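You operate a simulated robot arm through the tools that you are given. There is no shell and no other tool. Be economical: measure what you need, move in short steps, check, and stop when the job is done.

Carry out the task below with a simulated two-armed robot. There is one attempt and no reset: what you move stays moved.

JOB
Put the 0.850 teal disc from the top of the fitting bench on top of the teal punch block and the 1.760 teal disc on the top of the parts bench. Take the cap off the binder bottle and lay it down on the top of the fitting bench. Take the teal block on the top of the plank bench and put it away on the front of the bench shelf. Fetch the grip stone and set it on top of the upper punch. Fetch the steel pin and stand it on top of the felt pad. Put the black pin on the low shelf of the pack bench. Lift the bin lid open. Do these in any order. Set down upright: grip stone, steel pin.

It is judged by the outcome, as a careful person would: the job done as asked, and still so three seconds after it is handed in. It fails if anything else is knocked over, pushed out of place, dropped, spilled or broken. Lids that push on must go on centred and level and be pressed home; caps that screw on are set level and turned clockwise until they are tight.

ROBOT AND FRAMES
Two 7-joint arms with two-finger parallel grippers on one trunk, on a base that drives. Base frame: it is fixed to the floor where the robot stands at the start and does not move with it; the origin is under the middle of the robot, x ahead of it, y to its left, z up; the surface under the hand at the start is at about z = 800. Units: mm, rad, N and s.
The left shoulder is at the start at [50, 177, 1104], the right one opposite. With the tool pointing down near the work surface each hand reaches from about 220 to 700 mm from the robot's upright axis, wherever it stands, measured 20 degrees to its own side. Places, roughly: bin lid [-7500, -500, 900]; binder bottle [750, 0, 1000]; black pin (3x3x12 cm) [-3200, 9900, 500]; felt pad (6x5x5 cm) [-2700, 10000, 900]; front of the bench shelf (120x15 cm) [-640, -2580, 340]; grip stone (8x6x7 cm) [-4300, 8900, 500]; low shelf of the pack bench (100x18 cm) [320, 8140, 280]; punch block [750, 0, 750]; steel pin (3x3x12 cm) [-3300, 9900, 500]; teal block (10x3x9 cm) [2200, -400, 900]; teal disc [500, 0, 750]; top of the parts bench [600, -1800, 800]; upper punch [-4500, 8750, 500]. Payload 3.43 kg a hand.
Tool frame (each hand has its own): the origin (TCP) lies between the finger pads and is the grasp point; the fingertips stand 34 mm ahead of it; z points along the fingers, y is the line along which they close. The gripper opens to 128 mm. The fingers are 24 mm wide and 12 mm thick; the gripper's body (48 by 130 mm) begins 96 mm behind the TCP.
Orientation is that of the tool frame in the base frame, as a unit quaternion [x, y, z, w]. With the fingers straight down and closing along the base's y, the tool's x points along the base's -x, its y along +y and its z along -z.

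CONTROLS
- The arms move only by the tool apply_moves. It takes "left_plan", "right_plan" or both (then of equal length, played together; a hand with none holds still); each is text: rows parted by semicolons, each of 6 numbers parted by spaces: the shift along the base's x, y, z in mm, then the turn, a rotation vector about the base's x, y, z in rad. In form: x y z ax ay az; .... A call has 1 to 10 rows; each row is the pose to reach, as a shift and turn from the pose commanded when the call began. "left_fingers" and "right_fingers" are, for a hand that has rows, the closure, from 0 (fully open) to 1 (shut), set as the call begins (left out, the last holds). Each row takes 0.2 s and may step no farther than 50 mm and 0.15 rad from the row before; otherwise, or with a gripper value out of range, the whole call is refused. Where a pose cannot be reached the arm comes as near as it can. A force on the tool above 40 N (or 10 N above the force at the start of the call, whichever is more), or a blocked arm, ends the call early, and 0.2 s more pass. The fingers move at their own pace (about 108 mm/s each) and stop on an object; they squeeze with about 26 N. The grip force told is the motor's: it shows also when the fingers shut on nothing. Time passes only in rows, and 0.2 s behind the last, so rows that repeat a pose let the fingers close. The reply holds the time, the measured pose of the TCP, the force on the tool along the base axes, the opening and the grip force, in the units named above and with some noise, with the torque about the TCP (base axes, N m) and any sound that the robot's microphone picked up.
- Cameras (640 x 400 px; columns grow to the right, rows downward): "scene" is now at [163.4, -1.4, 1282.8]; the picture's right is [-0.03, -1.00, 0.00], its down [-0.43, 0.01, -0.90] and it looks along [0.90, -0.03, -0.43] (base axes); focal length 217 px, centre (320, 200). "left" rides on the left gripper at [76, 11, -160] in its tool frame; the picture's right is [-0.15, 0.99, 0.00], its down [-0.88, -0.13, -0.46] and it looks along [-0.45, -0.07, 0.89] (tool axes); focal length 234 px, centre (320, 200). "right" rides on the right gripper at [76, -11, -160] in its tool frame; the picture's right is [0.15, 0.99, 0.00], its down [-0.88, 0.13, -0.46] and it looks along [-0.45, 0.07, 0.89] (tool axes); focal length 234 px, centre (320, 200). There is no depth. A picture from a camera that has moved, and an enlarged one, comes with that camera's place and axes in the base frame and with its lens.
- snapshot(camera): a new picture of that camera. It takes no simulated time.
- raise_lower(by): slides the trunk up (or, below 0, down) by that many mm; the arms and the scene camera ride with it, the base frame stays. It gives what a move gives, with no picture.
- steer(legs): drives the robot by 1 to 6 legs, each [ahead, turn to the left] in mm and rad, along the robot's own axes; the way and the turn of a leg run together, so that a leg with both is an arc; at most 1500 mm and 3.142 rad a leg. The arms and the cameras ride along, it lands a little off, and it stops where it bumps. It gives what a move gives.
- pan_tilt(pan, tilt): turns the head with the scene camera to pan (to the left, within 1.396 rad either way) and tilt (down, from -0.506 to 1.204), counted from straight ahead of the robot. It gives what a move gives.
- enlarge(camera, box): a new picture of the part [left, top, right, bottom] of that camera's present view, enlarged. It takes no simulated time.
- finish_job(): hands the job in; it is judged then, once.

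Work in short steps. Places have to be worked out from the pictures, the camera data and where the tool is seen: move nearer, look again, correct. Check each grasp and each placing, and mend what went wrong. You have 207 turns and 202 pictures in all, those below and enlarged ones among them. Open the grippers and draw the arms clear of the work before you hand the job in, unless the task says otherwise; then end with one line.

The tools are called after "Call:" as name(argument=value, ...) on one line, values as JSON. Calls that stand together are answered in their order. apply_moves: Moves the arms, as the interface text tells. Its arguments: {"type":"object","properties":{"left_plan":{"type":"string"},"left_fingers":{"type":"number"},"right_plan":{"type":"string"},"right_fingers":{"type":"number"}},"required":[]} The other tools are called the same way: raise_lower (by) slides the trunk up or down; steer (legs) drives the base; pan_tilt (pan, tilt) turns the head that bears the scene camera; snapshot (camera) takes a picture; enlarge (camera, box) takes an enlarged picture of a part of a camera's view; finish_job () hands the job in.

At the start:

```text
t: 0.0
left_tool_pos: [417.2, 140.9, 1169.6]
left_tcp_rot: [-0.001, 1.0, 0.0, -0.001]
left_ft_force: [-0.6, -0.5, -0.3]
left_ft_torque: [0.01, -0.01, 0.04]
left_grip_width: 127.9
left_grasp_force: 0.1
right_tool_pos: [497.7, -312.9, 1139.5]
right_tcp_rot: [0.001, 1.0, 0.0, 0.0]
right_ft_force: [0.0, 0.2, 0.4]
right_ft_torque: [-0.03, -0.02, 0.01]
right_grip_width: 128.2
right_grasp_force: 0.1
trunk travel left (down, up): [-275.0, 126.0]
robot x, y, heading: [0.4, -1.2, -0.001]
head pan, tilt: [-0.035, 0.447]
```

scene: 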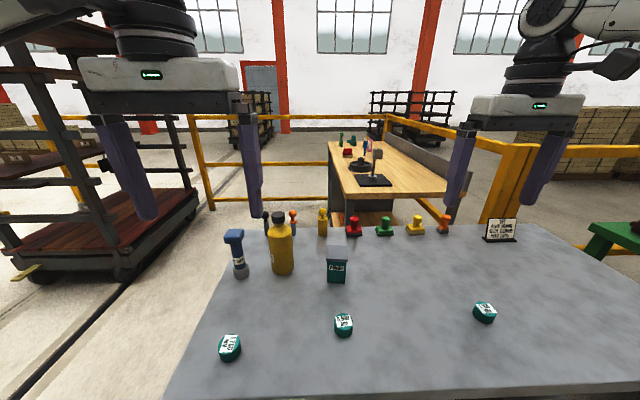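
right: 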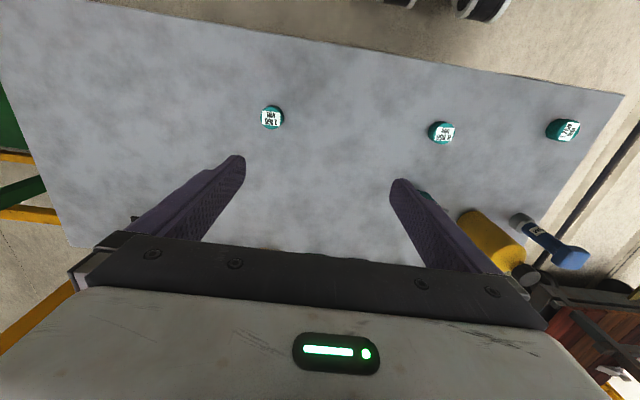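
left: 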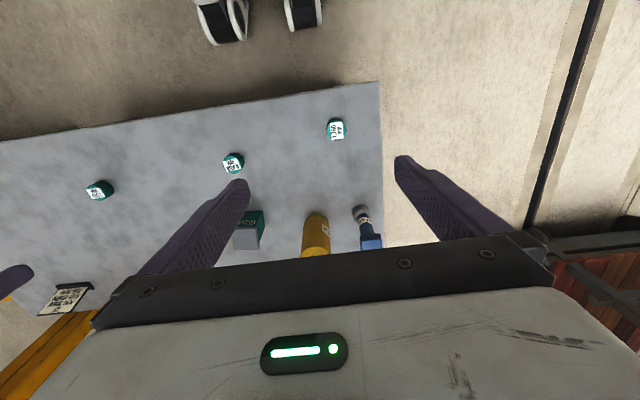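

I see three labelled teal discs on the bench in front. I'll enlarge to read their labels and look at the block and the bottle.

Call:
enlarge(camera="scene", box=[210, 200, 370, 300])

Call:
enlarge(camera="scene", box=[200, 290, 360, 390])

Call:
enlarge(camera="right", box=[240, 80, 480, 230])

Call:
enlarge(camera="left", box=[200, 90, 400, 215])

Call:
enlarge(camera="scene", box=[320, 120, 540, 258])

```text
4.00 times, centred on (290, 250) of scene
camera zoom: at [163.4, -1.4, 1282.8], right [-0.03, -1.0, 0.0], down [-0.43, 0.01, -0.9], along [0.9, -0.03, -0.43], focal length 870 px, centre (440, 0)
```

zoom: 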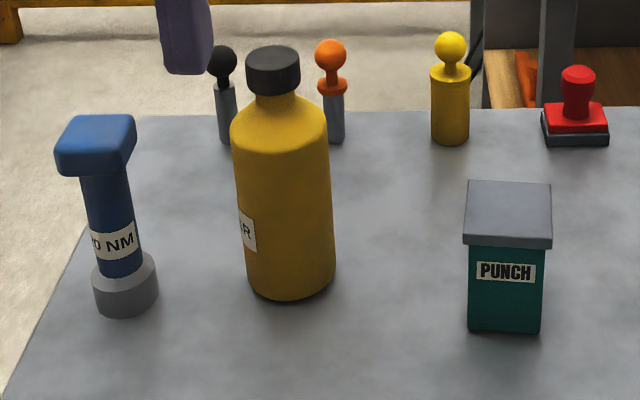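

```text
4.00 times, centred on (280, 340) of scene
camera zoom: at [163.4, -1.4, 1282.8], right [-0.03, -1.0, 0.0], down [-0.43, 0.01, -0.9], along [0.9, -0.03, -0.43], focal length 870 px, centre (480, -360)
```

zoom: 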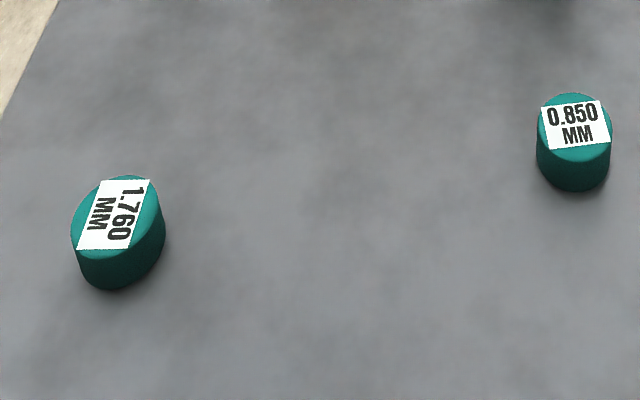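

```text
2.67 times, centred on (360, 155) of right
camera zoom: at [422.5, -324.8, 1299.3], right [-0.15, 0.99, 0.0], down [0.88, 0.13, 0.46], along [0.45, 0.07, -0.89], focal length 624 px, centre (213, 320)
```

zoom: 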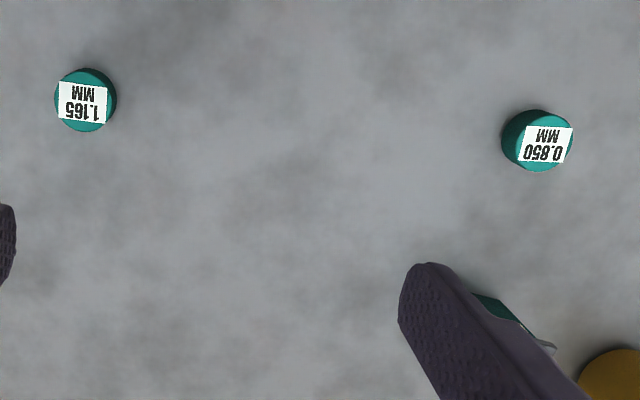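

```text
3.20 times, centred on (300, 152) of left
camera zoom: at [341.0, 153.0, 1327.5], right [0.15, 0.99, 0.0], down [0.88, -0.13, 0.46], along [0.45, -0.07, -0.89], focal length 749 px, centre (384, 352)
```

zoom: 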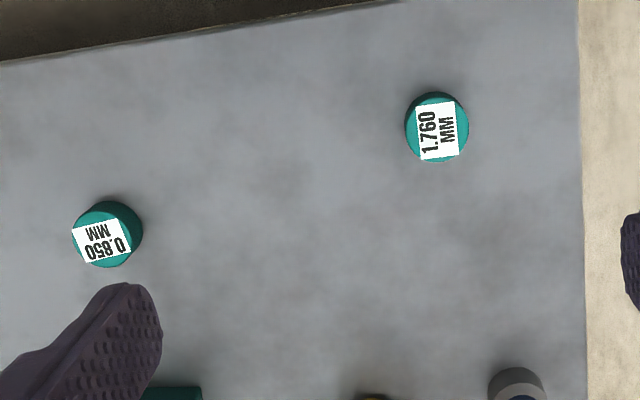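

```text
2.90 times, centred on (430, 189) of scene
camera zoom: at [163.4, -1.4, 1282.8], right [-0.03, -1.0, 0.0], down [-0.43, 0.01, -0.9], along [0.9, -0.03, -0.43], focal length 630 px, centre (1, 232)
```

zoom: 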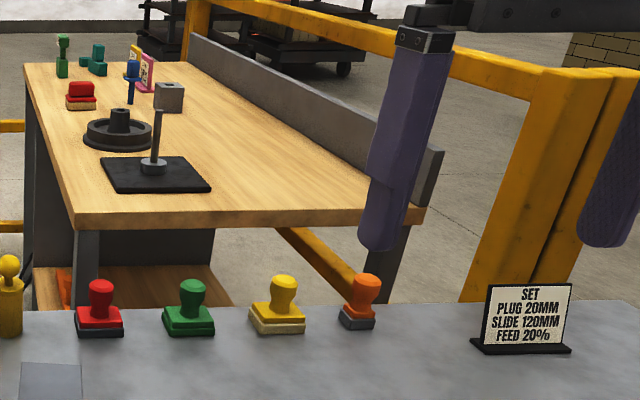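

Triangulating, the 0.850 disc is at about (480,-66) with its top at z≈832. The 1.760 disc is at (440,172), the punch block's top at (654,-67,883), and the bottle at (674,95) with its cap top at ≈997. I move the right hand above the 0.850 disc.

Call:
apply_moves(right_plan="-2.25 30.9 -30 0 0 0; -4.5 61.8 -60 0 0 0; -6.75 92.6 -90 0 0 0; -9 123.5 -120 0 0 0; -11.2 154.4 -150 0 0 0; -13.5 185.2 -180 0 0 0; -15.7 216 -210 0 0 0; -18 247 -240 0 0 0; -18 247 -240 0 0 0", right_fingers=0.3)

Call:
snapshot(camera="right")

Call:
snapshot(camera="scene")

```text
t: 2.0
left_tool_pos: [416.5, 141.9, 1168.8]
left_tcp_rot: [0.0, 1.0, 0.001, 0.0]
left_ft_force: [-0.7, -0.1, 0.2]
left_ft_torque: [-0.01, -0.01, 0.04]
left_grip_width: 127.8
left_grasp_force: 0.0
right_tool_pos: [439.4, -135.1, 915.3]
right_tcp_rot: [0.0, 1.0, 0.001, 0.0]
right_ft_force: [0.4, 0.3, 0.7]
right_ft_torque: [0.03, -0.02, 0.0]
right_grip_width: 89.6
right_grasp_force: 0.0
right hand out of reach, approached as far as the arm can: row 6, 7, 8, 9
trunk travel left (down, up): [-275.0, 126.0]
robot x, y, heading: [-2.3, 0.7, -0.002]
head pan, tilt: [-0.035, 0.447]
```

```text
193 pictures are left
camera right: at [365.1, -147.3, 1075.0], right [-0.14, 0.99, 0.0], down [0.88, 0.13, 0.46], along [0.45, 0.07, -0.89], focal length 234 px, centre (320, 200)
```

right: 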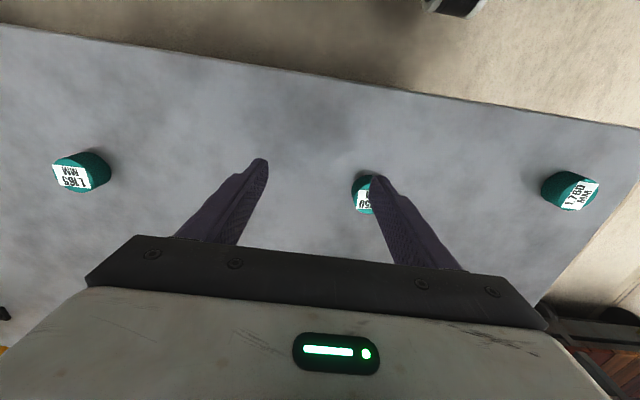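

```text
192 pictures are left
camera scene: at [163.4, -1.4, 1282.8], right [-0.03, -1.0, 0.0], down [-0.43, 0.01, -0.9], along [0.9, -0.03, -0.43], focal length 217 px, centre (320, 200)
```

scene: 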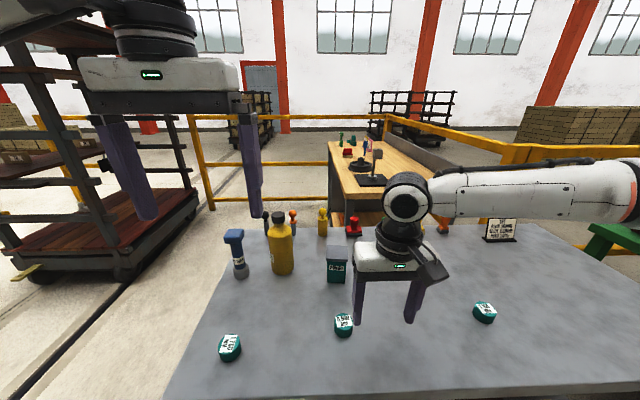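

The right arm can't reach that far across its body, so I turn the base left by 0.3 rad.

Call:
steer(legs=[[0, 0.3]])

Call:
snapshot(camera="right")

```text
t: 3.4
left_tool_pos: [357.5, 257.7, 1168.3]
left_tcp_rot: [-0.15, 0.989, 0.0, 0.0]
left_ft_force: [0.9, 0.7, 0.5]
left_ft_torque: [0.0, -0.02, 0.02]
left_grip_width: 128.1
left_grasp_force: 0.1
right_tool_pos: [459.5, 0.6, 915.0]
right_tcp_rot: [-0.147, 0.989, 0.0, 0.001]
right_ft_force: [0.4, 0.9, -1.6]
right_ft_torque: [0.0, -0.03, -0.04]
right_grip_width: 89.8
right_grasp_force: 0.1
trunk travel left (down, up): [-275.0, 126.0]
robot x, y, heading: [0.1, 1.1, 0.302]
head pan, tilt: [-0.035, 0.447]
```

```text
191 pictures are left
camera right: at [392.0, -33.5, 1075.4], right [-0.43, 0.9, 0.0], down [0.8, 0.38, 0.46], along [0.41, 0.2, -0.89], focal length 234 px, centre (320, 200)
```

right: 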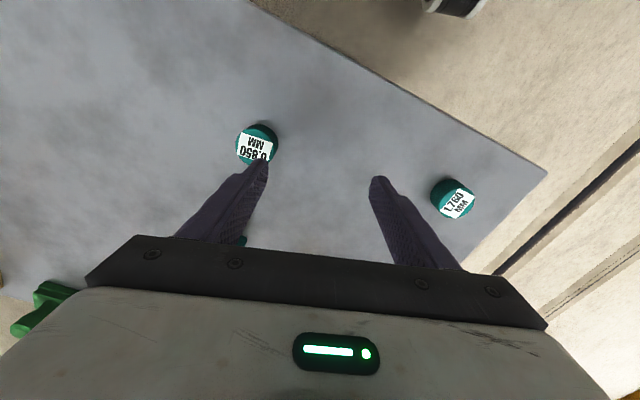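

Now I move the hand above the disc at about (475,-66) and check with its camera.

Call:
apply_moves(right_plan="8 -33 0 0 0 0; 16 -66 0 0 0 0; 16 -66 -20 0 0 0; 16 -66 -20 0 0 0")

Call:
snapshot(camera="right")

```text
t: 4.4
left_tool_pos: [357.3, 257.8, 1168.0]
left_tcp_rot: [-0.15, 0.989, 0.001, 0.0]
left_ft_force: [-0.3, 0.0, -0.6]
left_ft_torque: [0.01, -0.04, 0.02]
left_grip_width: 128.2
left_grasp_force: 0.1
right_tool_pos: [477.5, -64.6, 896.0]
right_tcp_rot: [-0.148, 0.989, 0.001, 0.001]
right_ft_force: [0.1, 0.1, 0.1]
right_ft_torque: [-0.02, -0.02, 0.0]
right_grip_width: 89.8
right_grasp_force: 0.0
trunk travel left (down, up): [-275.0, 126.0]
robot x, y, heading: [-0.7, 0.9, 0.299]
head pan, tilt: [-0.035, 0.447]
```

```text
190 pictures are left
camera right: at [408.8, -98.8, 1056.4], right [-0.43, 0.9, 0.0], down [0.8, 0.38, 0.46], along [0.41, 0.2, -0.89], focal length 234 px, centre (320, 200)
```

right: 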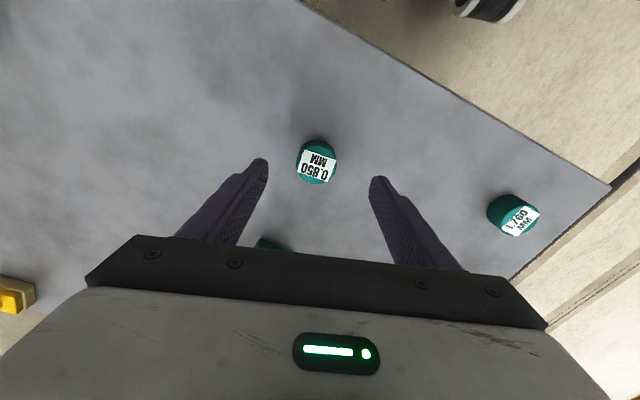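

The disc is at ≈(476,-69), nearly centred. I descend so the fingertips stop just above the bench, then close.

Call:
apply_moves(right_plan="-1 -4 -20 0 0 0; -1 -4 -40 0 0 0; -1 -4 -56 0 0 0; -1 -4 -56 0 0 0")

Call:
apply_moves(right_plan="0 0 0 0 0 0; 0 0 0 0 0 0; 0 0 0 0 0 0", right_fingers=1)

Call:
snapshot(camera="right")

```text
t: 5.4
left_tool_pos: [356.7, 256.9, 1168.0]
left_tcp_rot: [-0.149, 0.989, 0.0, 0.0]
left_ft_force: [0.8, -0.1, -0.4]
left_ft_torque: [0.0, -0.03, -0.02]
left_grip_width: 127.9
left_grasp_force: 0.1
right_tool_pos: [474.4, -67.7, 838.7]
right_tcp_rot: [-0.148, 0.989, 0.001, 0.001]
right_ft_force: [-0.2, 0.9, -0.1]
right_ft_torque: [0.02, 0.01, -0.02]
right_grip_width: 89.6
right_grasp_force: 0.0
trunk travel left (down, up): [-275.0, 126.0]
robot x, y, heading: [-0.1, -1.3, 0.299]
head pan, tilt: [-0.035, 0.447]
```

```text
t: 6.2
left_tool_pos: [357.4, 258.2, 1168.1]
left_tcp_rot: [-0.15, 0.989, 0.0, 0.0]
left_ft_force: [-0.6, 1.1, 0.2]
left_ft_torque: [-0.01, -0.01, 0.01]
left_grip_width: 127.9
left_grasp_force: 0.1
right_tool_pos: [476.0, -68.5, 839.7]
right_tcp_rot: [-0.149, 0.989, 0.001, 0.001]
right_ft_force: [0.0, -0.1, -0.4]
right_ft_torque: [-0.01, 0.01, 0.01]
right_grip_width: 40.3
right_grasp_force: 26.5
trunk travel left (down, up): [-275.0, 126.0]
robot x, y, heading: [0.3, 5.2, 0.299]
head pan, tilt: [-0.035, 0.447]
```

```text
189 pictures are left
camera right: at [407.6, -102.4, 999.6], right [-0.43, 0.9, 0.0], down [0.8, 0.38, 0.46], along [0.41, 0.2, -0.89], focal length 234 px, centre (320, 200)
```

right: 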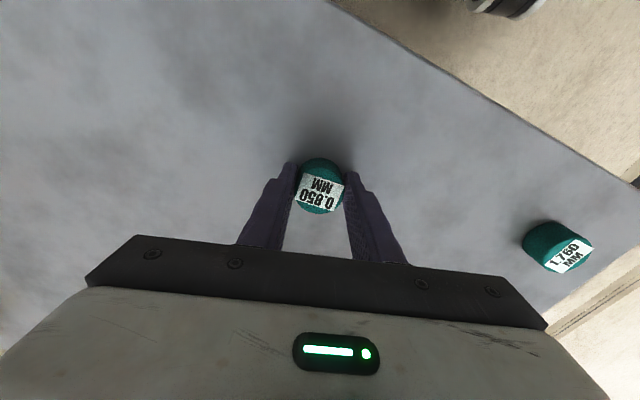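

The disc is gripped (40 mm wide). I lift it and take a precise look at the block from the scene camera.

Call:
apply_moves(right_plan="0 0 40 0 0 0; 0 0 80 0 0 0; 0 0 120 0 0 0; 0 0 140 0 0 0; 0 0 140 0 0 0")

Call:
enlarge(camera="scene", box=[320, 200, 480, 300])

Call:
snapshot(camera="left")

```text
t: 7.4
left_tool_pos: [357.4, 256.8, 1168.7]
left_tcp_rot: [-0.15, 0.989, 0.0, 0.0]
left_ft_force: [0.0, -0.1, -0.1]
left_ft_torque: [0.03, -0.02, 0.0]
left_grip_width: 127.9
left_grasp_force: 0.0
right_tool_pos: [476.4, -72.1, 980.3]
right_tcp_rot: [-0.148, 0.989, 0.001, 0.001]
right_ft_force: [0.8, -0.4, -0.2]
right_ft_torque: [0.0, -0.01, 0.04]
right_grip_width: 39.9
right_grasp_force: 26.0
trunk travel left (down, up): [-275.0, 126.0]
robot x, y, heading: [2.0, 1.0, 0.302]
head pan, tilt: [-0.035, 0.447]
```

```text
4.00 times, centred on (400, 250) of scene
camera zoom: at [157.3, 46.3, 1282.8], right [0.26, -0.97, 0.0], down [-0.42, -0.11, -0.9], along [0.87, 0.23, -0.43], focal length 870 px, centre (0, 0)
```

zoom: 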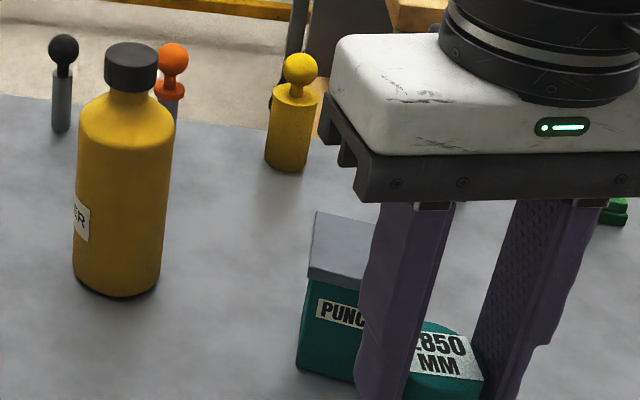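

```text
187 pictures are left
camera left: at [281.3, 246.7, 1327.4], right [-0.15, 0.99, 0.0], down [0.88, 0.14, 0.46], along [0.45, 0.07, -0.89], focal length 234 px, centre (320, 200)
```

left: 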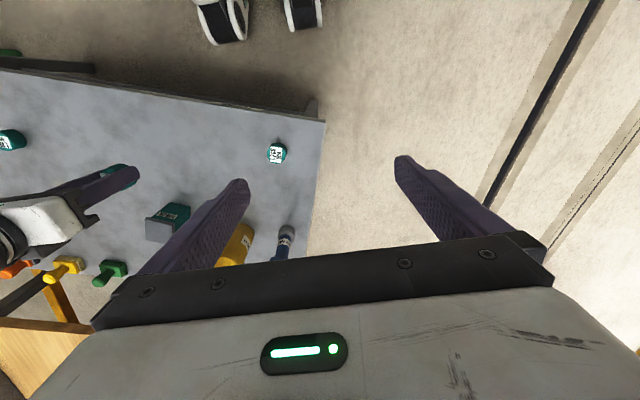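

I judge the block's top to be centred at ≈(648,-66,888). I move the disc over it, staying above.

Call:
apply_moves(right_plan="43 2 0 0 0 0; 86 4 0 0 0 0; 129 5 0 0 0 0; 172 6 0 0 0 0; 172 6 -20 0 0 0; 172 6 -20 0 0 0")

Call:
enlarge(camera="scene", box=[320, 180, 480, 280])

Call:
snapshot(camera="right")

```text
t: 8.8
left_tool_pos: [356.9, 257.4, 1168.6]
left_tcp_rot: [-0.149, 0.989, 0.0, 0.0]
left_ft_force: [-0.7, 0.3, 0.6]
left_ft_torque: [-0.01, 0.02, 0.0]
left_grip_width: 128.2
left_grasp_force: 0.1
right_tool_pos: [622.6, -83.9, 960.4]
right_tcp_rot: [-0.148, 0.989, 0.002, 0.001]
right_ft_force: [0.3, -1.1, -0.4]
right_ft_torque: [0.03, 0.01, -0.02]
right_grip_width: 39.9
right_grasp_force: 26.6
right hand out of reach, approached as far as the arm can: row 4, 5, 6
trunk travel left (down, up): [-275.0, 126.0]
robot x, y, heading: [3.0, -4.1, 0.301]
head pan, tilt: [-0.035, 0.447]
```

```text
4.00 times, centred on (400, 230) of scene
camera zoom: at [157.2, 46.3, 1282.8], right [0.26, -0.97, 0.0], down [-0.42, -0.11, -0.9], along [0.87, 0.23, -0.43], focal length 870 px, centre (0, 80)
```

zoom: 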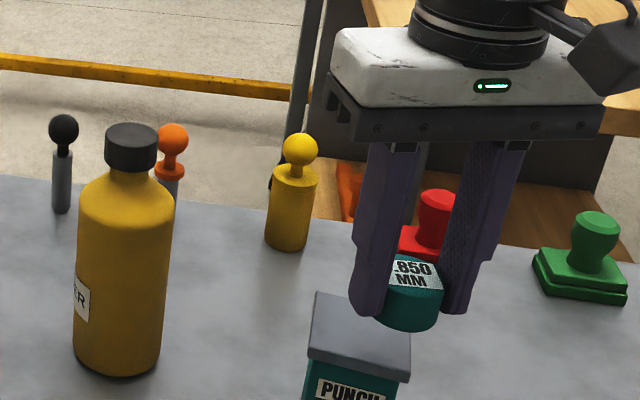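

```text
185 pictures are left
camera right: at [554.6, -119.0, 1120.0], right [-0.43, 0.9, 0.0], down [0.8, 0.38, 0.46], along [0.41, 0.2, -0.89], focal length 234 px, centre (320, 200)
```

right: 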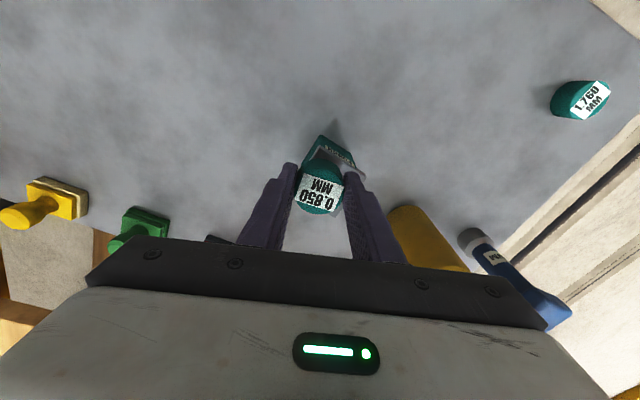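

Reach is limited here, so I drive 50 mm ahead and then trim the hand's position.

Call:
steer(legs=[[50, 0]])

Call:
enlarge(camera="scene", box=[320, 180, 480, 280])

```text
t: 9.7
left_tool_pos: [405.6, 272.6, 1167.8]
left_tcp_rot: [-0.149, 0.989, 0.0, -0.002]
left_ft_force: [-0.2, 0.1, 0.1]
left_ft_torque: [-0.02, 0.01, -0.02]
left_grip_width: 127.8
left_grasp_force: 0.0
right_tool_pos: [671.3, -69.9, 959.7]
right_tcp_rot: [-0.148, 0.989, 0.001, 0.0]
right_ft_force: [0.6, -0.1, -1.2]
right_ft_torque: [0.0, 0.03, -0.01]
right_grip_width: 40.1
right_grasp_force: 26.1
trunk travel left (down, up): [-275.0, 126.0]
robot x, y, heading: [47.3, 10.0, 0.304]
head pan, tilt: [-0.035, 0.447]
```

```text
4.00 times, centred on (400, 230) of scene
camera zoom: at [205.6, 61.1, 1282.6], right [0.26, -0.97, 0.0], down [-0.42, -0.11, -0.9], along [0.87, 0.23, -0.43], focal length 870 px, centre (0, 80)
```

zoom: 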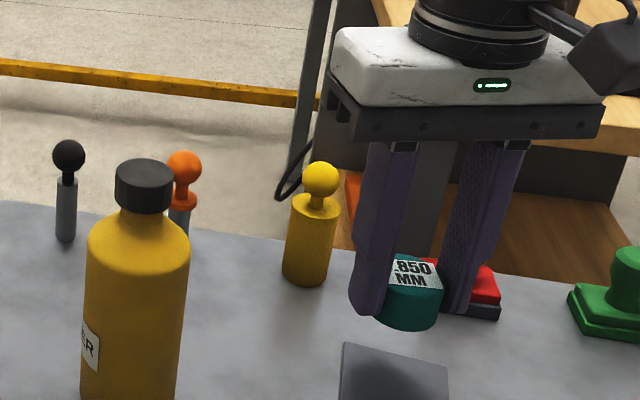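

I shift back toward (648,-66) and check the reading.

Call:
apply_moves(right_plan="-12 2 0 0 0 0; -23 4 0 0 0 0; -23 4 0 0 0 0")

Call:
enlarge(camera="scene", box=[340, 200, 500, 300])

```text
t: 10.5
left_tool_pos: [405.1, 273.1, 1167.8]
left_tcp_rot: [-0.149, 0.989, 0.0, 0.0]
left_ft_force: [0.7, 0.7, -0.4]
left_ft_torque: [-0.02, 0.03, -0.03]
left_grip_width: 127.9
left_grasp_force: 0.0
right_tool_pos: [647.2, -66.1, 960.4]
right_tcp_rot: [-0.148, 0.989, 0.001, 0.002]
right_ft_force: [1.0, -0.5, -0.7]
right_ft_torque: [-0.04, 0.01, 0.02]
right_grip_width: 40.1
right_grasp_force: 26.2
trunk travel left (down, up): [-275.0, 126.0]
robot x, y, heading: [51.9, 15.5, 0.296]
head pan, tilt: [-0.035, 0.447]
```

```text
4.00 times, centred on (420, 250) of scene
camera zoom: at [204.8, 60.8, 1282.7], right [0.26, -0.97, 0.0], down [-0.42, -0.11, -0.9], along [0.87, 0.23, -0.43], focal length 870 px, centre (-80, 0)
```

zoom: 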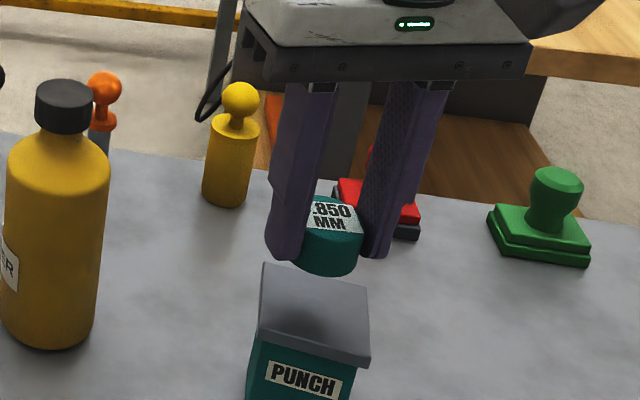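

The alignment agrees with the block's centre (~(645,-69)). I lower toward contact.

Call:
apply_moves(right_plan="-1 -2 -12 0 0 0; -1 -2 -22 0 0 0; -1 -2 -30 0 0 0; -1 -2 -30 0 0 0")

Call:
enlarge(camera="scene", box=[340, 200, 500, 300])

```text
t: 11.5
left_tool_pos: [403.8, 272.7, 1168.7]
left_tcp_rot: [-0.149, 0.989, 0.0, 0.001]
left_ft_force: [0.2, 0.7, 0.0]
left_ft_torque: [0.0, 0.0, -0.02]
left_grip_width: 128.3
left_grasp_force: 0.1
right_tool_pos: [646.6, -68.2, 930.8]
right_tcp_rot: [-0.148, 0.989, 0.001, 0.002]
right_ft_force: [0.7, -1.4, 5.5]
right_ft_torque: [-0.08, 0.11, 0.0]
right_grip_width: 40.0
right_grasp_force: 26.0
trunk travel left (down, up): [-275.0, 126.0]
robot x, y, heading: [47.5, 14.8, 0.3]
head pan, tilt: [-0.035, 0.447]
```

```text
4.00 times, centred on (420, 250) of scene
camera zoom: at [204.2, 60.8, 1283.0], right [0.26, -0.97, 0.0], down [-0.42, -0.11, -0.9], along [0.87, 0.23, -0.43], focal length 870 px, centre (-80, 0)
```

zoom: 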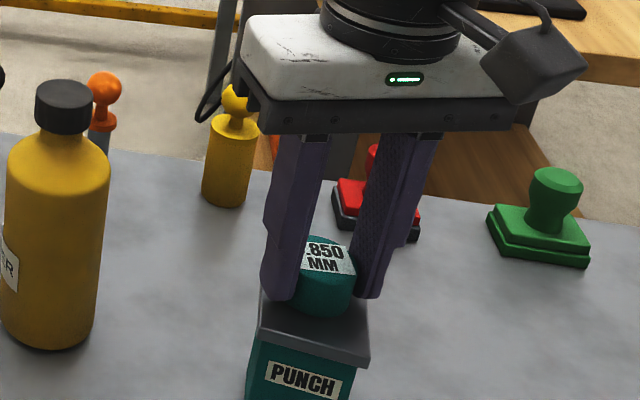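

There is light contact at TCP 931, and the disc sits about 11 mm behind centre. I lift slightly, recentre and lower again.

Call:
apply_moves(right_plan="0 0 8 0 0 0; -11 2 8 0 0 0; -11 2 8 0 0 0; -11 2 0 0 0 0; -11 2 -1 0 0 0; -11 2 -1 0 0 0")

Call:
enlarge(camera="scene", box=[340, 200, 500, 300])

```text
t: 12.9
left_tool_pos: [405.5, 270.5, 1168.0]
left_tcp_rot: [-0.148, 0.989, 0.001, 0.001]
left_ft_force: [-0.2, 0.5, 0.9]
left_ft_torque: [0.02, 0.0, 0.01]
left_grip_width: 128.1
left_grasp_force: 0.0
right_tool_pos: [635.4, -66.0, 930.2]
right_tcp_rot: [-0.148, 0.989, 0.001, 0.003]
right_ft_force: [-0.3, -3.1, 12.1]
right_ft_torque: [-0.19, 0.04, 0.01]
right_grip_width: 39.7
right_grasp_force: 26.4
trunk travel left (down, up): [-275.0, 126.0]
robot x, y, heading: [46.7, 14.5, 0.297]
head pan, tilt: [-0.035, 0.447]
```

```text
4.00 times, centred on (420, 250) of scene
camera zoom: at [203.4, 60.7, 1283.1], right [0.26, -0.97, 0.0], down [-0.42, -0.11, -0.9], along [0.87, 0.23, -0.43], focal length 870 px, centre (-80, 0)
```

zoom: 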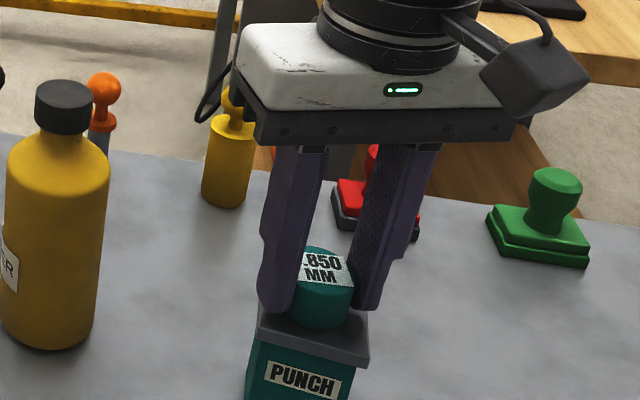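

The disc is centred, so I release it and lift straight up.

Call:
apply_moves(right_plan="0 0 0 0 0 0; 0 0 0 0 0 0; 0 0 30 0 0 0; 0 0 70 0 0 0; 0 0 110 0 0 0; -20 -30 130 0 0 0; -40 -70 150 0 0 0", right_fingers=0.4)

Call:
enlarge(camera="scene", box=[300, 160, 500, 285])

```text
t: 14.5
left_tool_pos: [405.1, 270.8, 1168.2]
left_tcp_rot: [-0.148, 0.989, 0.0, 0.0]
left_ft_force: [-0.4, 0.5, 0.4]
left_ft_torque: [0.03, -0.01, 0.01]
left_grip_width: 127.9
left_grasp_force: 0.1
right_tool_pos: [592.6, -135.1, 1079.1]
right_tcp_rot: [-0.148, 0.989, 0.0, 0.001]
right_ft_force: [-0.7, 0.7, -0.1]
right_ft_torque: [0.06, -0.02, 0.01]
right_grip_width: 76.7
right_grasp_force: 0.1
trunk travel left (down, up): [-275.0, 126.0]
robot x, y, heading: [47.3, 13.0, 0.3]
head pan, tilt: [-0.035, 0.447]
```

```text
3.20 times, centred on (400, 222) of scene
camera zoom: at [204.2, 60.2, 1282.9], right [0.26, -0.97, 0.0], down [-0.42, -0.11, -0.9], along [0.87, 0.23, -0.43], focal length 696 px, centre (64, 128)
```

zoom: 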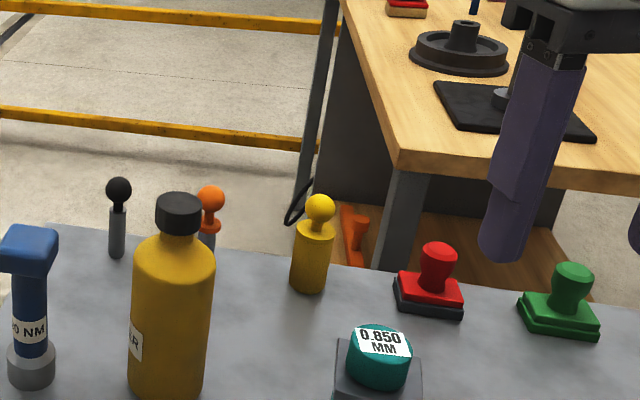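

The disc sits on the block. Next is the bottle cap: the left hand will hold the body from the front, tilted 30° below horizontal, while the right unscrews. First I bring the left hand in line with the bottle and square its yaw.

Call:
apply_moves(left_plan="0 -40 0 0 0 -0.1; 0 -80 0 0 0 -0.2; 0 -120 0 0 0 -0.3; 0 -150 0 0 0 -0.3; 0 -176 0 0 0 -0.3; 0 -176 0 0 0 -0.3")

Call:
apply_moves(left_plan="0 0 0 0 -0.15 0; 0 0 -20 0 -0.3 0; 10 0 -40 0 -0.45 0; 20 0 -60 0 -0.6 0; 30 0 -80 0 -0.75 0; 40 0 -90 0 -0.9 0; 50 0 -100 0 -1.047 0; 50 0 -100 0 -1.047 0")

Call:
snapshot(camera="scene")

Call:
snapshot(camera="left")

```text
t: 15.9
left_tool_pos: [404.8, 96.4, 1165.8]
left_tcp_rot: [0.002, 1.0, -0.001, 0.0]
left_ft_force: [0.1, -0.4, 0.0]
left_ft_torque: [0.0, 0.01, -0.01]
left_grip_width: 128.1
left_grasp_force: 0.0
right_tool_pos: [593.1, -134.1, 1078.5]
right_tcp_rot: [-0.147, 0.989, 0.001, 0.002]
right_ft_force: [0.1, 0.5, 0.0]
right_ft_torque: [0.0, 0.03, 0.0]
right_grip_width: 76.5
right_grasp_force: 0.0
trunk travel left (down, up): [-275.0, 126.0]
robot x, y, heading: [47.9, 18.1, 0.296]
head pan, tilt: [-0.035, 0.447]
```

```text
t: 17.7
left_tool_pos: [453.7, 96.1, 1069.8]
left_tcp_rot: [0.0, 0.866, 0.001, 0.5]
left_ft_force: [0.0, -1.6, -0.5]
left_ft_torque: [-0.03, 0.0, -0.04]
left_grip_width: 128.2
left_grasp_force: 0.1
right_tool_pos: [594.2, -135.3, 1077.4]
right_tcp_rot: [-0.147, 0.989, 0.001, 0.002]
right_ft_force: [-0.7, 0.0, 0.9]
right_ft_torque: [0.01, 0.01, 0.02]
right_grip_width: 76.8
right_grasp_force: 0.2
trunk travel left (down, up): [-275.0, 126.0]
robot x, y, heading: [45.8, 16.1, 0.301]
head pan, tilt: [-0.035, 0.447]
```

```text
179 pictures are left
camera scene: at [204.6, 60.9, 1282.8], right [0.26, -0.97, 0.0], down [-0.42, -0.11, -0.9], along [0.87, 0.23, -0.43], focal length 217 px, centre (320, 200)
```

scene: 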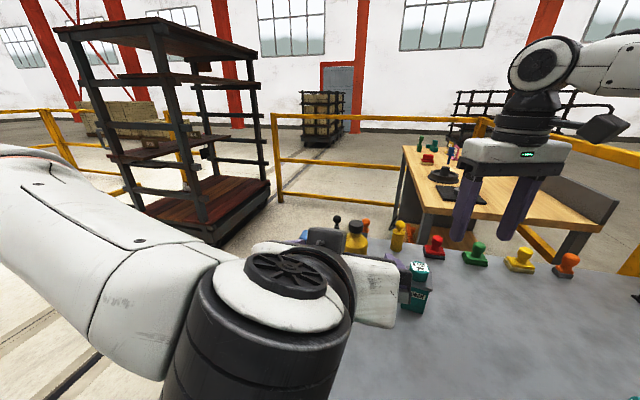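

```text
178 pictures are left
camera left: at [277.2, 108.5, 1082.3], right [0.07, 0.99, 0.13], down [0.04, -0.13, 0.99], along [1.0, -0.07, -0.05], focal length 234 px, centre (320, 200)
```

left: 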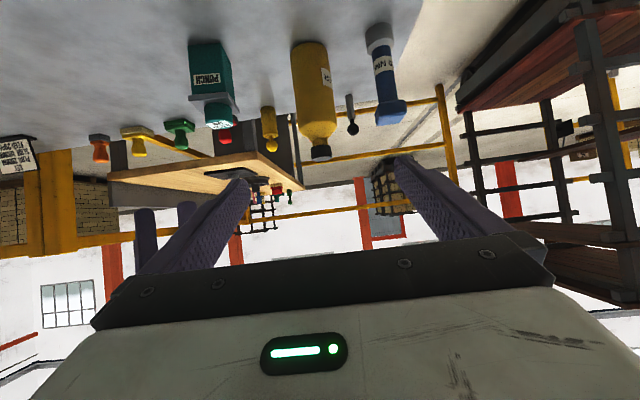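

The left tool view puts the bottle axis at ≈(668,97). I bring the left hand down to staging and then advance along its axis around the body.

Call:
apply_moves(left_plan="25 0 -31 0 0 0; 50 0 -62 0 0 0; 75 0 -93 0 0 0; 101 0 -125 0 0 0; 101 0 -125 0 0 0")

Call:
snapshot(camera="left")

```text
t: 18.9
left_tool_pos: [557.0, 95.2, 944.0]
left_tcp_rot: [0.001, 0.866, 0.0, 0.5]
left_ft_force: [-0.2, 0.5, 0.1]
left_ft_torque: [0.02, -0.01, 0.01]
left_grip_width: 127.9
left_grasp_force: 0.0
right_tool_pos: [593.3, -135.6, 1077.7]
right_tcp_rot: [-0.148, 0.989, 0.001, 0.002]
right_ft_force: [-0.2, 1.1, 0.2]
right_ft_torque: [-0.01, 0.0, 0.01]
right_grip_width: 77.0
right_grasp_force: 0.1
trunk travel left (down, up): [-275.0, 126.0]
robot x, y, heading: [47.5, 12.4, 0.297]
head pan, tilt: [-0.035, 0.447]
```

```text
177 pictures are left
camera left: at [380.5, 107.5, 958.2], right [0.07, 0.99, 0.13], down [0.05, -0.13, 0.99], along [1.0, -0.07, -0.06], focal length 234 px, centre (320, 200)
```

left: 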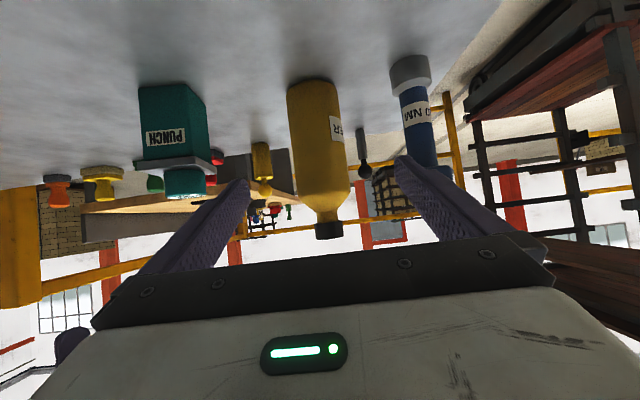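

The bottle is well between the fingers. I advance 128 mm along the tool axis.

Call:
apply_moves(left_plan="28 0 -16 0 0 0; 56 0 -32 0 0 0; 84 0 -48 0 0 0; 111 0 -64 0 0 0; 111 0 -64 0 0 0")

Call:
snapshot(camera="left")

```text
t: 20.1
left_tool_pos: [667.7, 97.1, 879.0]
left_tcp_rot: [0.002, 0.866, -0.001, 0.5]
left_ft_force: [0.3, 0.0, 0.5]
left_ft_torque: [0.01, 0.01, -0.01]
left_grip_width: 128.3
left_grasp_force: 0.1
right_tool_pos: [592.9, -134.1, 1077.5]
right_tcp_rot: [-0.148, 0.989, 0.002, 0.001]
right_ft_force: [-0.2, 0.4, -0.2]
right_ft_torque: [0.01, 0.0, -0.02]
right_grip_width: 76.8
right_grasp_force: 0.0
trunk travel left (down, up): [-275.0, 126.0]
robot x, y, heading: [47.1, 14.5, 0.296]
head pan, tilt: [-0.035, 0.447]
```

```text
176 pictures are left
camera left: at [491.1, 108.4, 892.7], right [0.07, 0.99, 0.13], down [0.05, -0.13, 0.99], along [1.0, -0.07, -0.06], focal length 234 px, centre (320, 200)
```

left: 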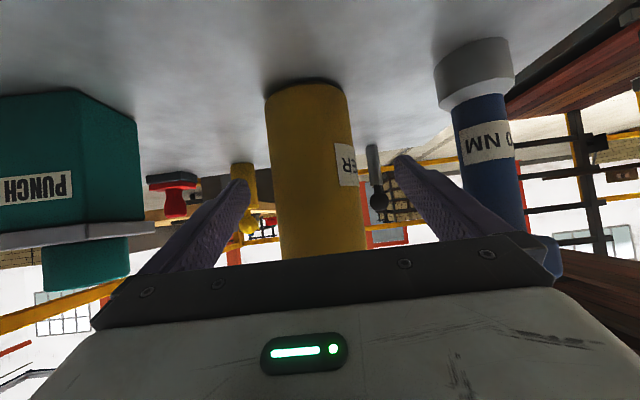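

It is well centred. I close the left hand on the body.

Call:
apply_moves(left_plan="0 0 0 0 0 0; 0 0 0 0 0 0; 0 0 0 0 0 0", left_fingers=1)

Call:
enlarge(camera="scene", box=[280, 180, 480, 305])

Call:
snapshot(camera="right")

```text
t: 20.9
left_tool_pos: [667.1, 95.8, 880.2]
left_tcp_rot: [0.0, 0.866, 0.0, 0.5]
left_ft_force: [-0.2, -1.8, 0.1]
left_ft_torque: [-0.12, 0.09, -0.06]
left_grip_width: 66.6
left_grasp_force: 25.9
right_tool_pos: [593.3, -135.7, 1077.1]
right_tcp_rot: [-0.148, 0.989, 0.002, 0.001]
right_ft_force: [0.0, 0.9, -0.4]
right_ft_torque: [0.0, -0.02, -0.01]
right_grip_width: 76.9
right_grasp_force: 0.1
trunk travel left (down, up): [-275.0, 126.0]
robot x, y, heading: [46.5, 12.7, 0.3]
head pan, tilt: [-0.035, 0.447]
```

```text
3.20 times, centred on (380, 242) of scene
camera zoom: at [204.6, 60.7, 1282.8], right [0.26, -0.97, 0.0], down [-0.42, -0.11, -0.9], along [0.87, 0.23, -0.43], focal length 696 px, centre (128, 64)
```

zoom: 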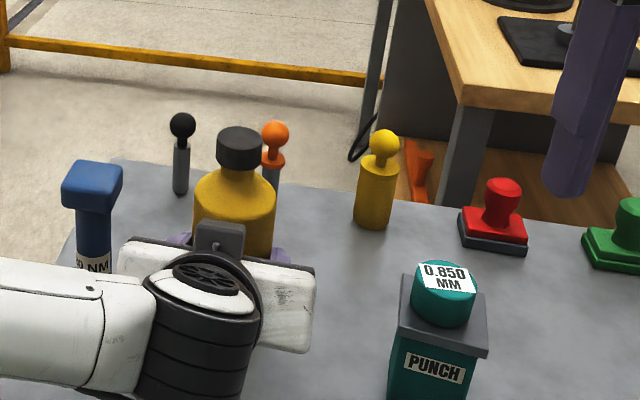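

```text
174 pictures are left
camera right: at [525.3, -169.9, 1237.7], right [-0.43, 0.9, 0.0], down [0.8, 0.38, 0.46], along [0.41, 0.2, -0.89], focal length 234 px, centre (320, 200)
```

right: 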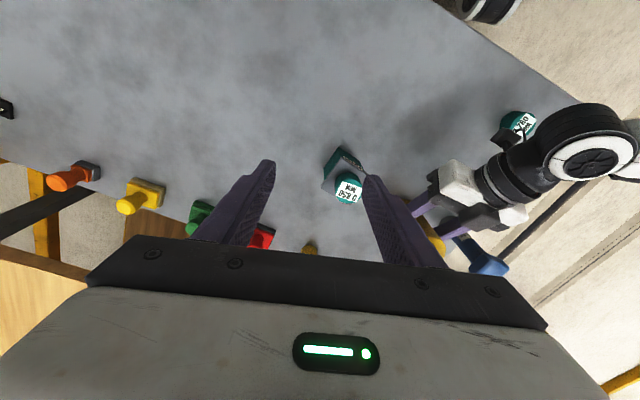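

The left hand holds the body (66.6 mm). I bring the right hand above the cap for a look.

Call:
apply_moves(right_plan="12 40 20 0 0 0; 24 80 20 0 0 0; 36 120 20 0 0 0; 48 160 20 0 0 0; 62 200 20 0 0 0; 78 230 20 0 0 0; 78 230 20 0 0 0")

Call:
snapshot(camera="right")

Call:
snapshot(camera="scene")

```text
t: 22.5
left_tool_pos: [667.9, 98.0, 878.2]
left_tcp_rot: [0.001, 0.866, 0.0, 0.5]
left_ft_force: [-0.9, -0.1, -0.3]
left_ft_torque: [0.13, -0.06, 0.02]
left_grip_width: 66.7
left_grasp_force: 26.3
right_tool_pos: [601.1, -25.0, 1047.6]
right_tcp_rot: [-0.147, 0.989, 0.003, 0.002]
right_ft_force: [-1.1, 0.1, -1.0]
right_ft_torque: [0.02, 0.0, -0.03]
right_grip_width: 76.8
right_grasp_force: 0.1
right hand out of reach, approached as far as the arm can: row 3, 4, 5, 6, 7
trunk travel left (down, up): [-275.0, 126.0]
robot x, y, heading: [45.8, 14.3, 0.294]
head pan, tilt: [-0.035, 0.447]
```

```text
173 pictures are left
camera right: at [532.2, -59.8, 1206.7], right [-0.43, 0.9, 0.0], down [0.8, 0.38, 0.46], along [0.41, 0.2, -0.89], focal length 234 px, centre (320, 200)
```

right: 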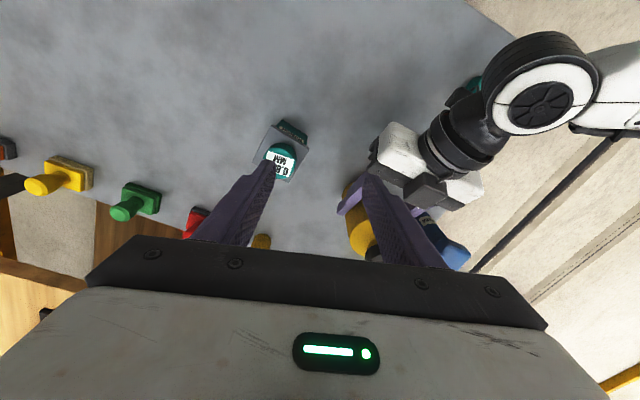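

```text
172 pictures are left
camera scene: at [204.7, 60.8, 1282.8], right [0.26, -0.97, 0.0], down [-0.42, -0.11, -0.9], along [0.87, 0.23, -0.43], focal length 217 px, centre (320, 200)
```

scene: 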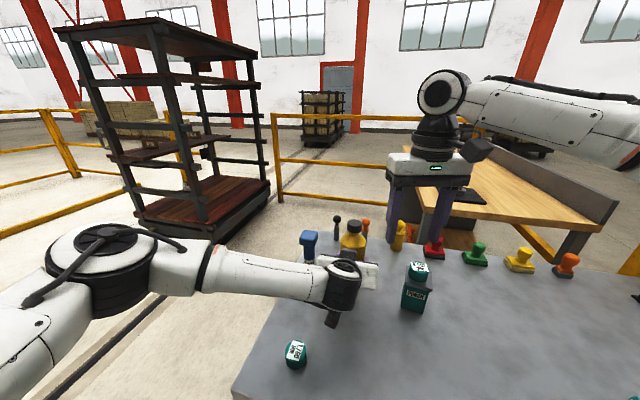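

The right arm can't reach from this stance. I open the left hand, back it off along its axis and lift it clear before repositioning the base.

Call:
apply_moves(left_plan="0 0 0 0 0 0; 0 0 0 0 0 0; 0 0 0 0 0 0; -37 0 22 0 0 0; -75 0 43 0 0 0; -112 0 64 0 0 0; -150 0 90 0 0 0; -180 0 125 0 0 0; -200 0 165 0 0 0; -200 0 165 0 0 0", left_fingers=0)

Call:
raise_lower(by=100)

Call:
steer(legs=[[0, 0.15], [90, 0]])

Call:
snapshot(camera="scene")

Call:
snapshot(camera="right")

```text
t: 24.7
left_tool_pos: [467.5, 98.2, 1043.8]
left_tcp_rot: [0.0, 0.866, 0.001, 0.5]
left_ft_force: [0.2, 0.4, 0.3]
left_ft_torque: [-0.01, 0.05, -0.02]
left_grip_width: 128.0
left_grasp_force: 0.1
right_tool_pos: [601.3, -25.1, 1047.0]
right_tcp_rot: [-0.148, 0.989, 0.002, 0.002]
right_ft_force: [0.2, 0.1, -0.4]
right_ft_torque: [0.02, -0.03, 0.0]
right_grip_width: 76.8
right_grasp_force: 0.0
trunk travel left (down, up): [-275.0, 126.0]
robot x, y, heading: [48.5, 13.4, 0.296]
head pan, tilt: [-0.035, 0.447]
```

```text
t: 26.0
left_tool_pos: [467.0, 97.7, 1142.0]
left_tcp_rot: [0.0, 0.866, 0.001, 0.5]
left_ft_force: [0.0, -0.4, 0.2]
left_ft_torque: [-0.01, -0.02, -0.01]
left_grip_width: 127.9
left_grasp_force: 0.1
right_tool_pos: [599.9, -25.6, 1147.9]
right_tcp_rot: [-0.148, 0.989, 0.002, 0.003]
right_ft_force: [0.7, 0.6, 0.1]
right_ft_torque: [-0.02, 0.04, 0.0]
right_grip_width: 77.0
right_grasp_force: 0.0
trunk travel left (down, up): [-375.0, 26.0]
robot x, y, heading: [48.2, 15.6, 0.297]
head pan, tilt: [-0.035, 0.447]
```

```text
t: 27.8
left_tool_pos: [530.8, 198.6, 1142.5]
left_tcp_rot: [-0.064, 0.864, 0.037, 0.498]
left_ft_force: [-0.7, 1.2, -0.2]
left_ft_torque: [0.02, 0.0, 0.0]
left_grip_width: 128.1
left_grasp_force: 0.0
right_tool_pos: [682.6, 96.8, 1147.0]
right_tcp_rot: [-0.221, 0.975, 0.003, 0.001]
right_ft_force: [0.1, -0.1, -0.2]
right_ft_torque: [-0.03, 0.03, 0.01]
right_grip_width: 76.8
right_grasp_force: 0.1
trunk travel left (down, up): [-375.0, 26.0]
robot x, y, heading: [127.9, 51.5, 0.441]
head pan, tilt: [-0.035, 0.447]
```

```text
171 pictures are left
camera scene: at [278.6, 122.7, 1382.5], right [0.4, -0.92, 0.0], down [-0.4, -0.17, -0.9], along [0.83, 0.36, -0.43], focal length 217 px, centre (320, 200)
```

scene: 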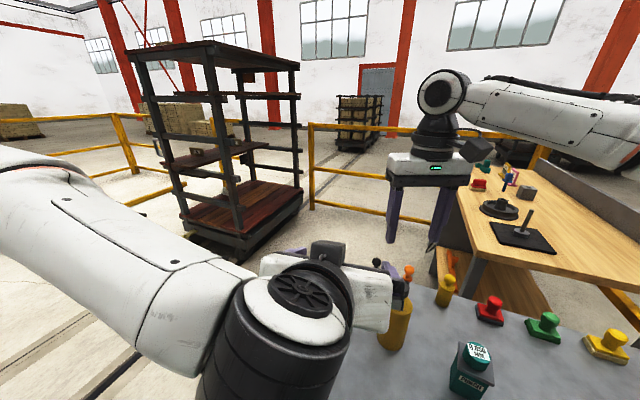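

```text
170 pictures are left
camera right: at [619.9, 52.1, 1306.3], right [-0.56, 0.83, 0.0], down [0.74, 0.5, 0.46], along [0.38, 0.26, -0.89], focal length 234 px, centre (320, 200)
```

right: 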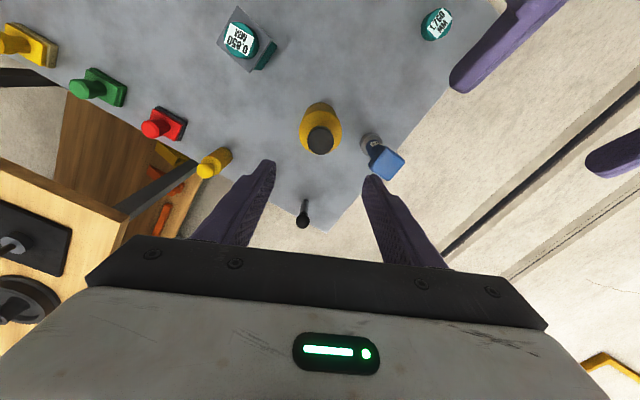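

The right camera sees the cap at ≈(678,93), directly under the right hand. I put the left hand back at staging with its yaw squared.

Call:
apply_moves(left_plan="-10 -35 -10 0 0 -0.05; -20 -70 -25 0 0 -0.1; -25 -104 -45 0 0 -0.147; -10 -104 -90 0 0 -0.147; 0 -104 -135 0 0 -0.147; 15 -104 -170 0 0 -0.147; 33 -104 -198 0 0 -0.147; 33 -104 -198 0 0 -0.147")

Call:
snapshot(camera="left")

```text
t: 29.6
left_tool_pos: [564.5, 91.6, 944.5]
left_tcp_rot: [-0.001, 0.866, 0.0, 0.501]
left_ft_force: [0.1, 0.0, -0.4]
left_ft_torque: [0.0, 0.0, -0.01]
left_grip_width: 127.8
left_grasp_force: 0.1
right_tool_pos: [681.4, 95.4, 1147.0]
right_tcp_rot: [-0.222, 0.975, 0.003, 0.002]
right_ft_force: [0.3, -0.8, -0.8]
right_ft_torque: [0.01, -0.02, 0.01]
right_grip_width: 76.8
right_grasp_force: 0.1
trunk travel left (down, up): [-375.0, 26.0]
robot x, y, heading: [129.9, 56.3, 0.444]
head pan, tilt: [-0.035, 0.447]
```

```text
169 pictures are left
camera left: at [388.1, 103.5, 957.5], right [0.07, 0.99, 0.13], down [0.05, -0.13, 0.99], along [1.0, -0.07, -0.05], focal length 234 px, centre (320, 200)
```

left: 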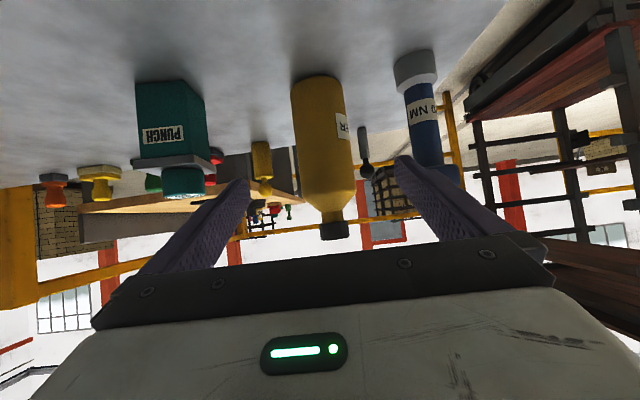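

I advance around the bottle again, nudged +3 mm in y, and close.

Call:
apply_moves(left_plan="28 1 -16 0 0 0; 56 2 -32 0 0 0; 84 3 -48 0 0 0; 112 3 -64 0 0 0; 112 3 -64 0 0 0")

Call:
apply_moves(left_plan="0 0 0 0 0 0; 0 0 0 0 0 0; 0 0 0 0 0 0", left_fingers=1)

Call:
snapshot(camera="right")

```text
t: 30.8
left_tool_pos: [675.8, 97.4, 880.5]
left_tcp_rot: [-0.001, 0.865, 0.001, 0.501]
left_ft_force: [0.2, -0.1, -0.2]
left_ft_torque: [0.05, 0.02, -0.03]
left_grip_width: 128.1
left_grasp_force: 0.0
right_tool_pos: [680.5, 97.4, 1145.5]
right_tcp_rot: [-0.222, 0.975, 0.002, 0.002]
right_ft_force: [-0.2, -0.4, 0.1]
right_ft_torque: [0.01, 0.02, 0.02]
right_grip_width: 76.6
right_grasp_force: 0.1
trunk travel left (down, up): [-375.0, 26.0]
robot x, y, heading: [130.2, 54.7, 0.451]
head pan, tilt: [-0.035, 0.447]
```

```text
t: 31.6
left_tool_pos: [675.1, 97.4, 879.8]
left_tcp_rot: [0.0, 0.866, 0.0, 0.501]
left_ft_force: [0.4, -1.2, 1.0]
left_ft_torque: [0.03, 0.02, -0.03]
left_grip_width: 66.1
left_grasp_force: 26.1
right_tool_pos: [681.3, 96.5, 1147.0]
right_tcp_rot: [-0.222, 0.975, 0.002, 0.002]
right_ft_force: [-0.1, -0.7, -0.6]
right_ft_torque: [0.02, -0.01, 0.0]
right_grip_width: 76.9
right_grasp_force: 0.1
trunk travel left (down, up): [-375.0, 26.0]
robot x, y, heading: [126.1, 54.2, 0.447]
head pan, tilt: [-0.035, 0.447]
```

```text
168 pictures are left
camera right: at [618.7, 51.5, 1306.9], right [-0.56, 0.83, 0.0], down [0.74, 0.5, 0.46], along [0.38, 0.26, -0.89], focal length 234 px, centre (320, 200)
```

right: 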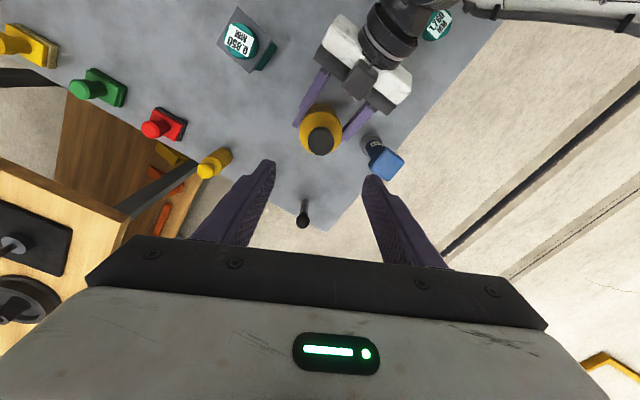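

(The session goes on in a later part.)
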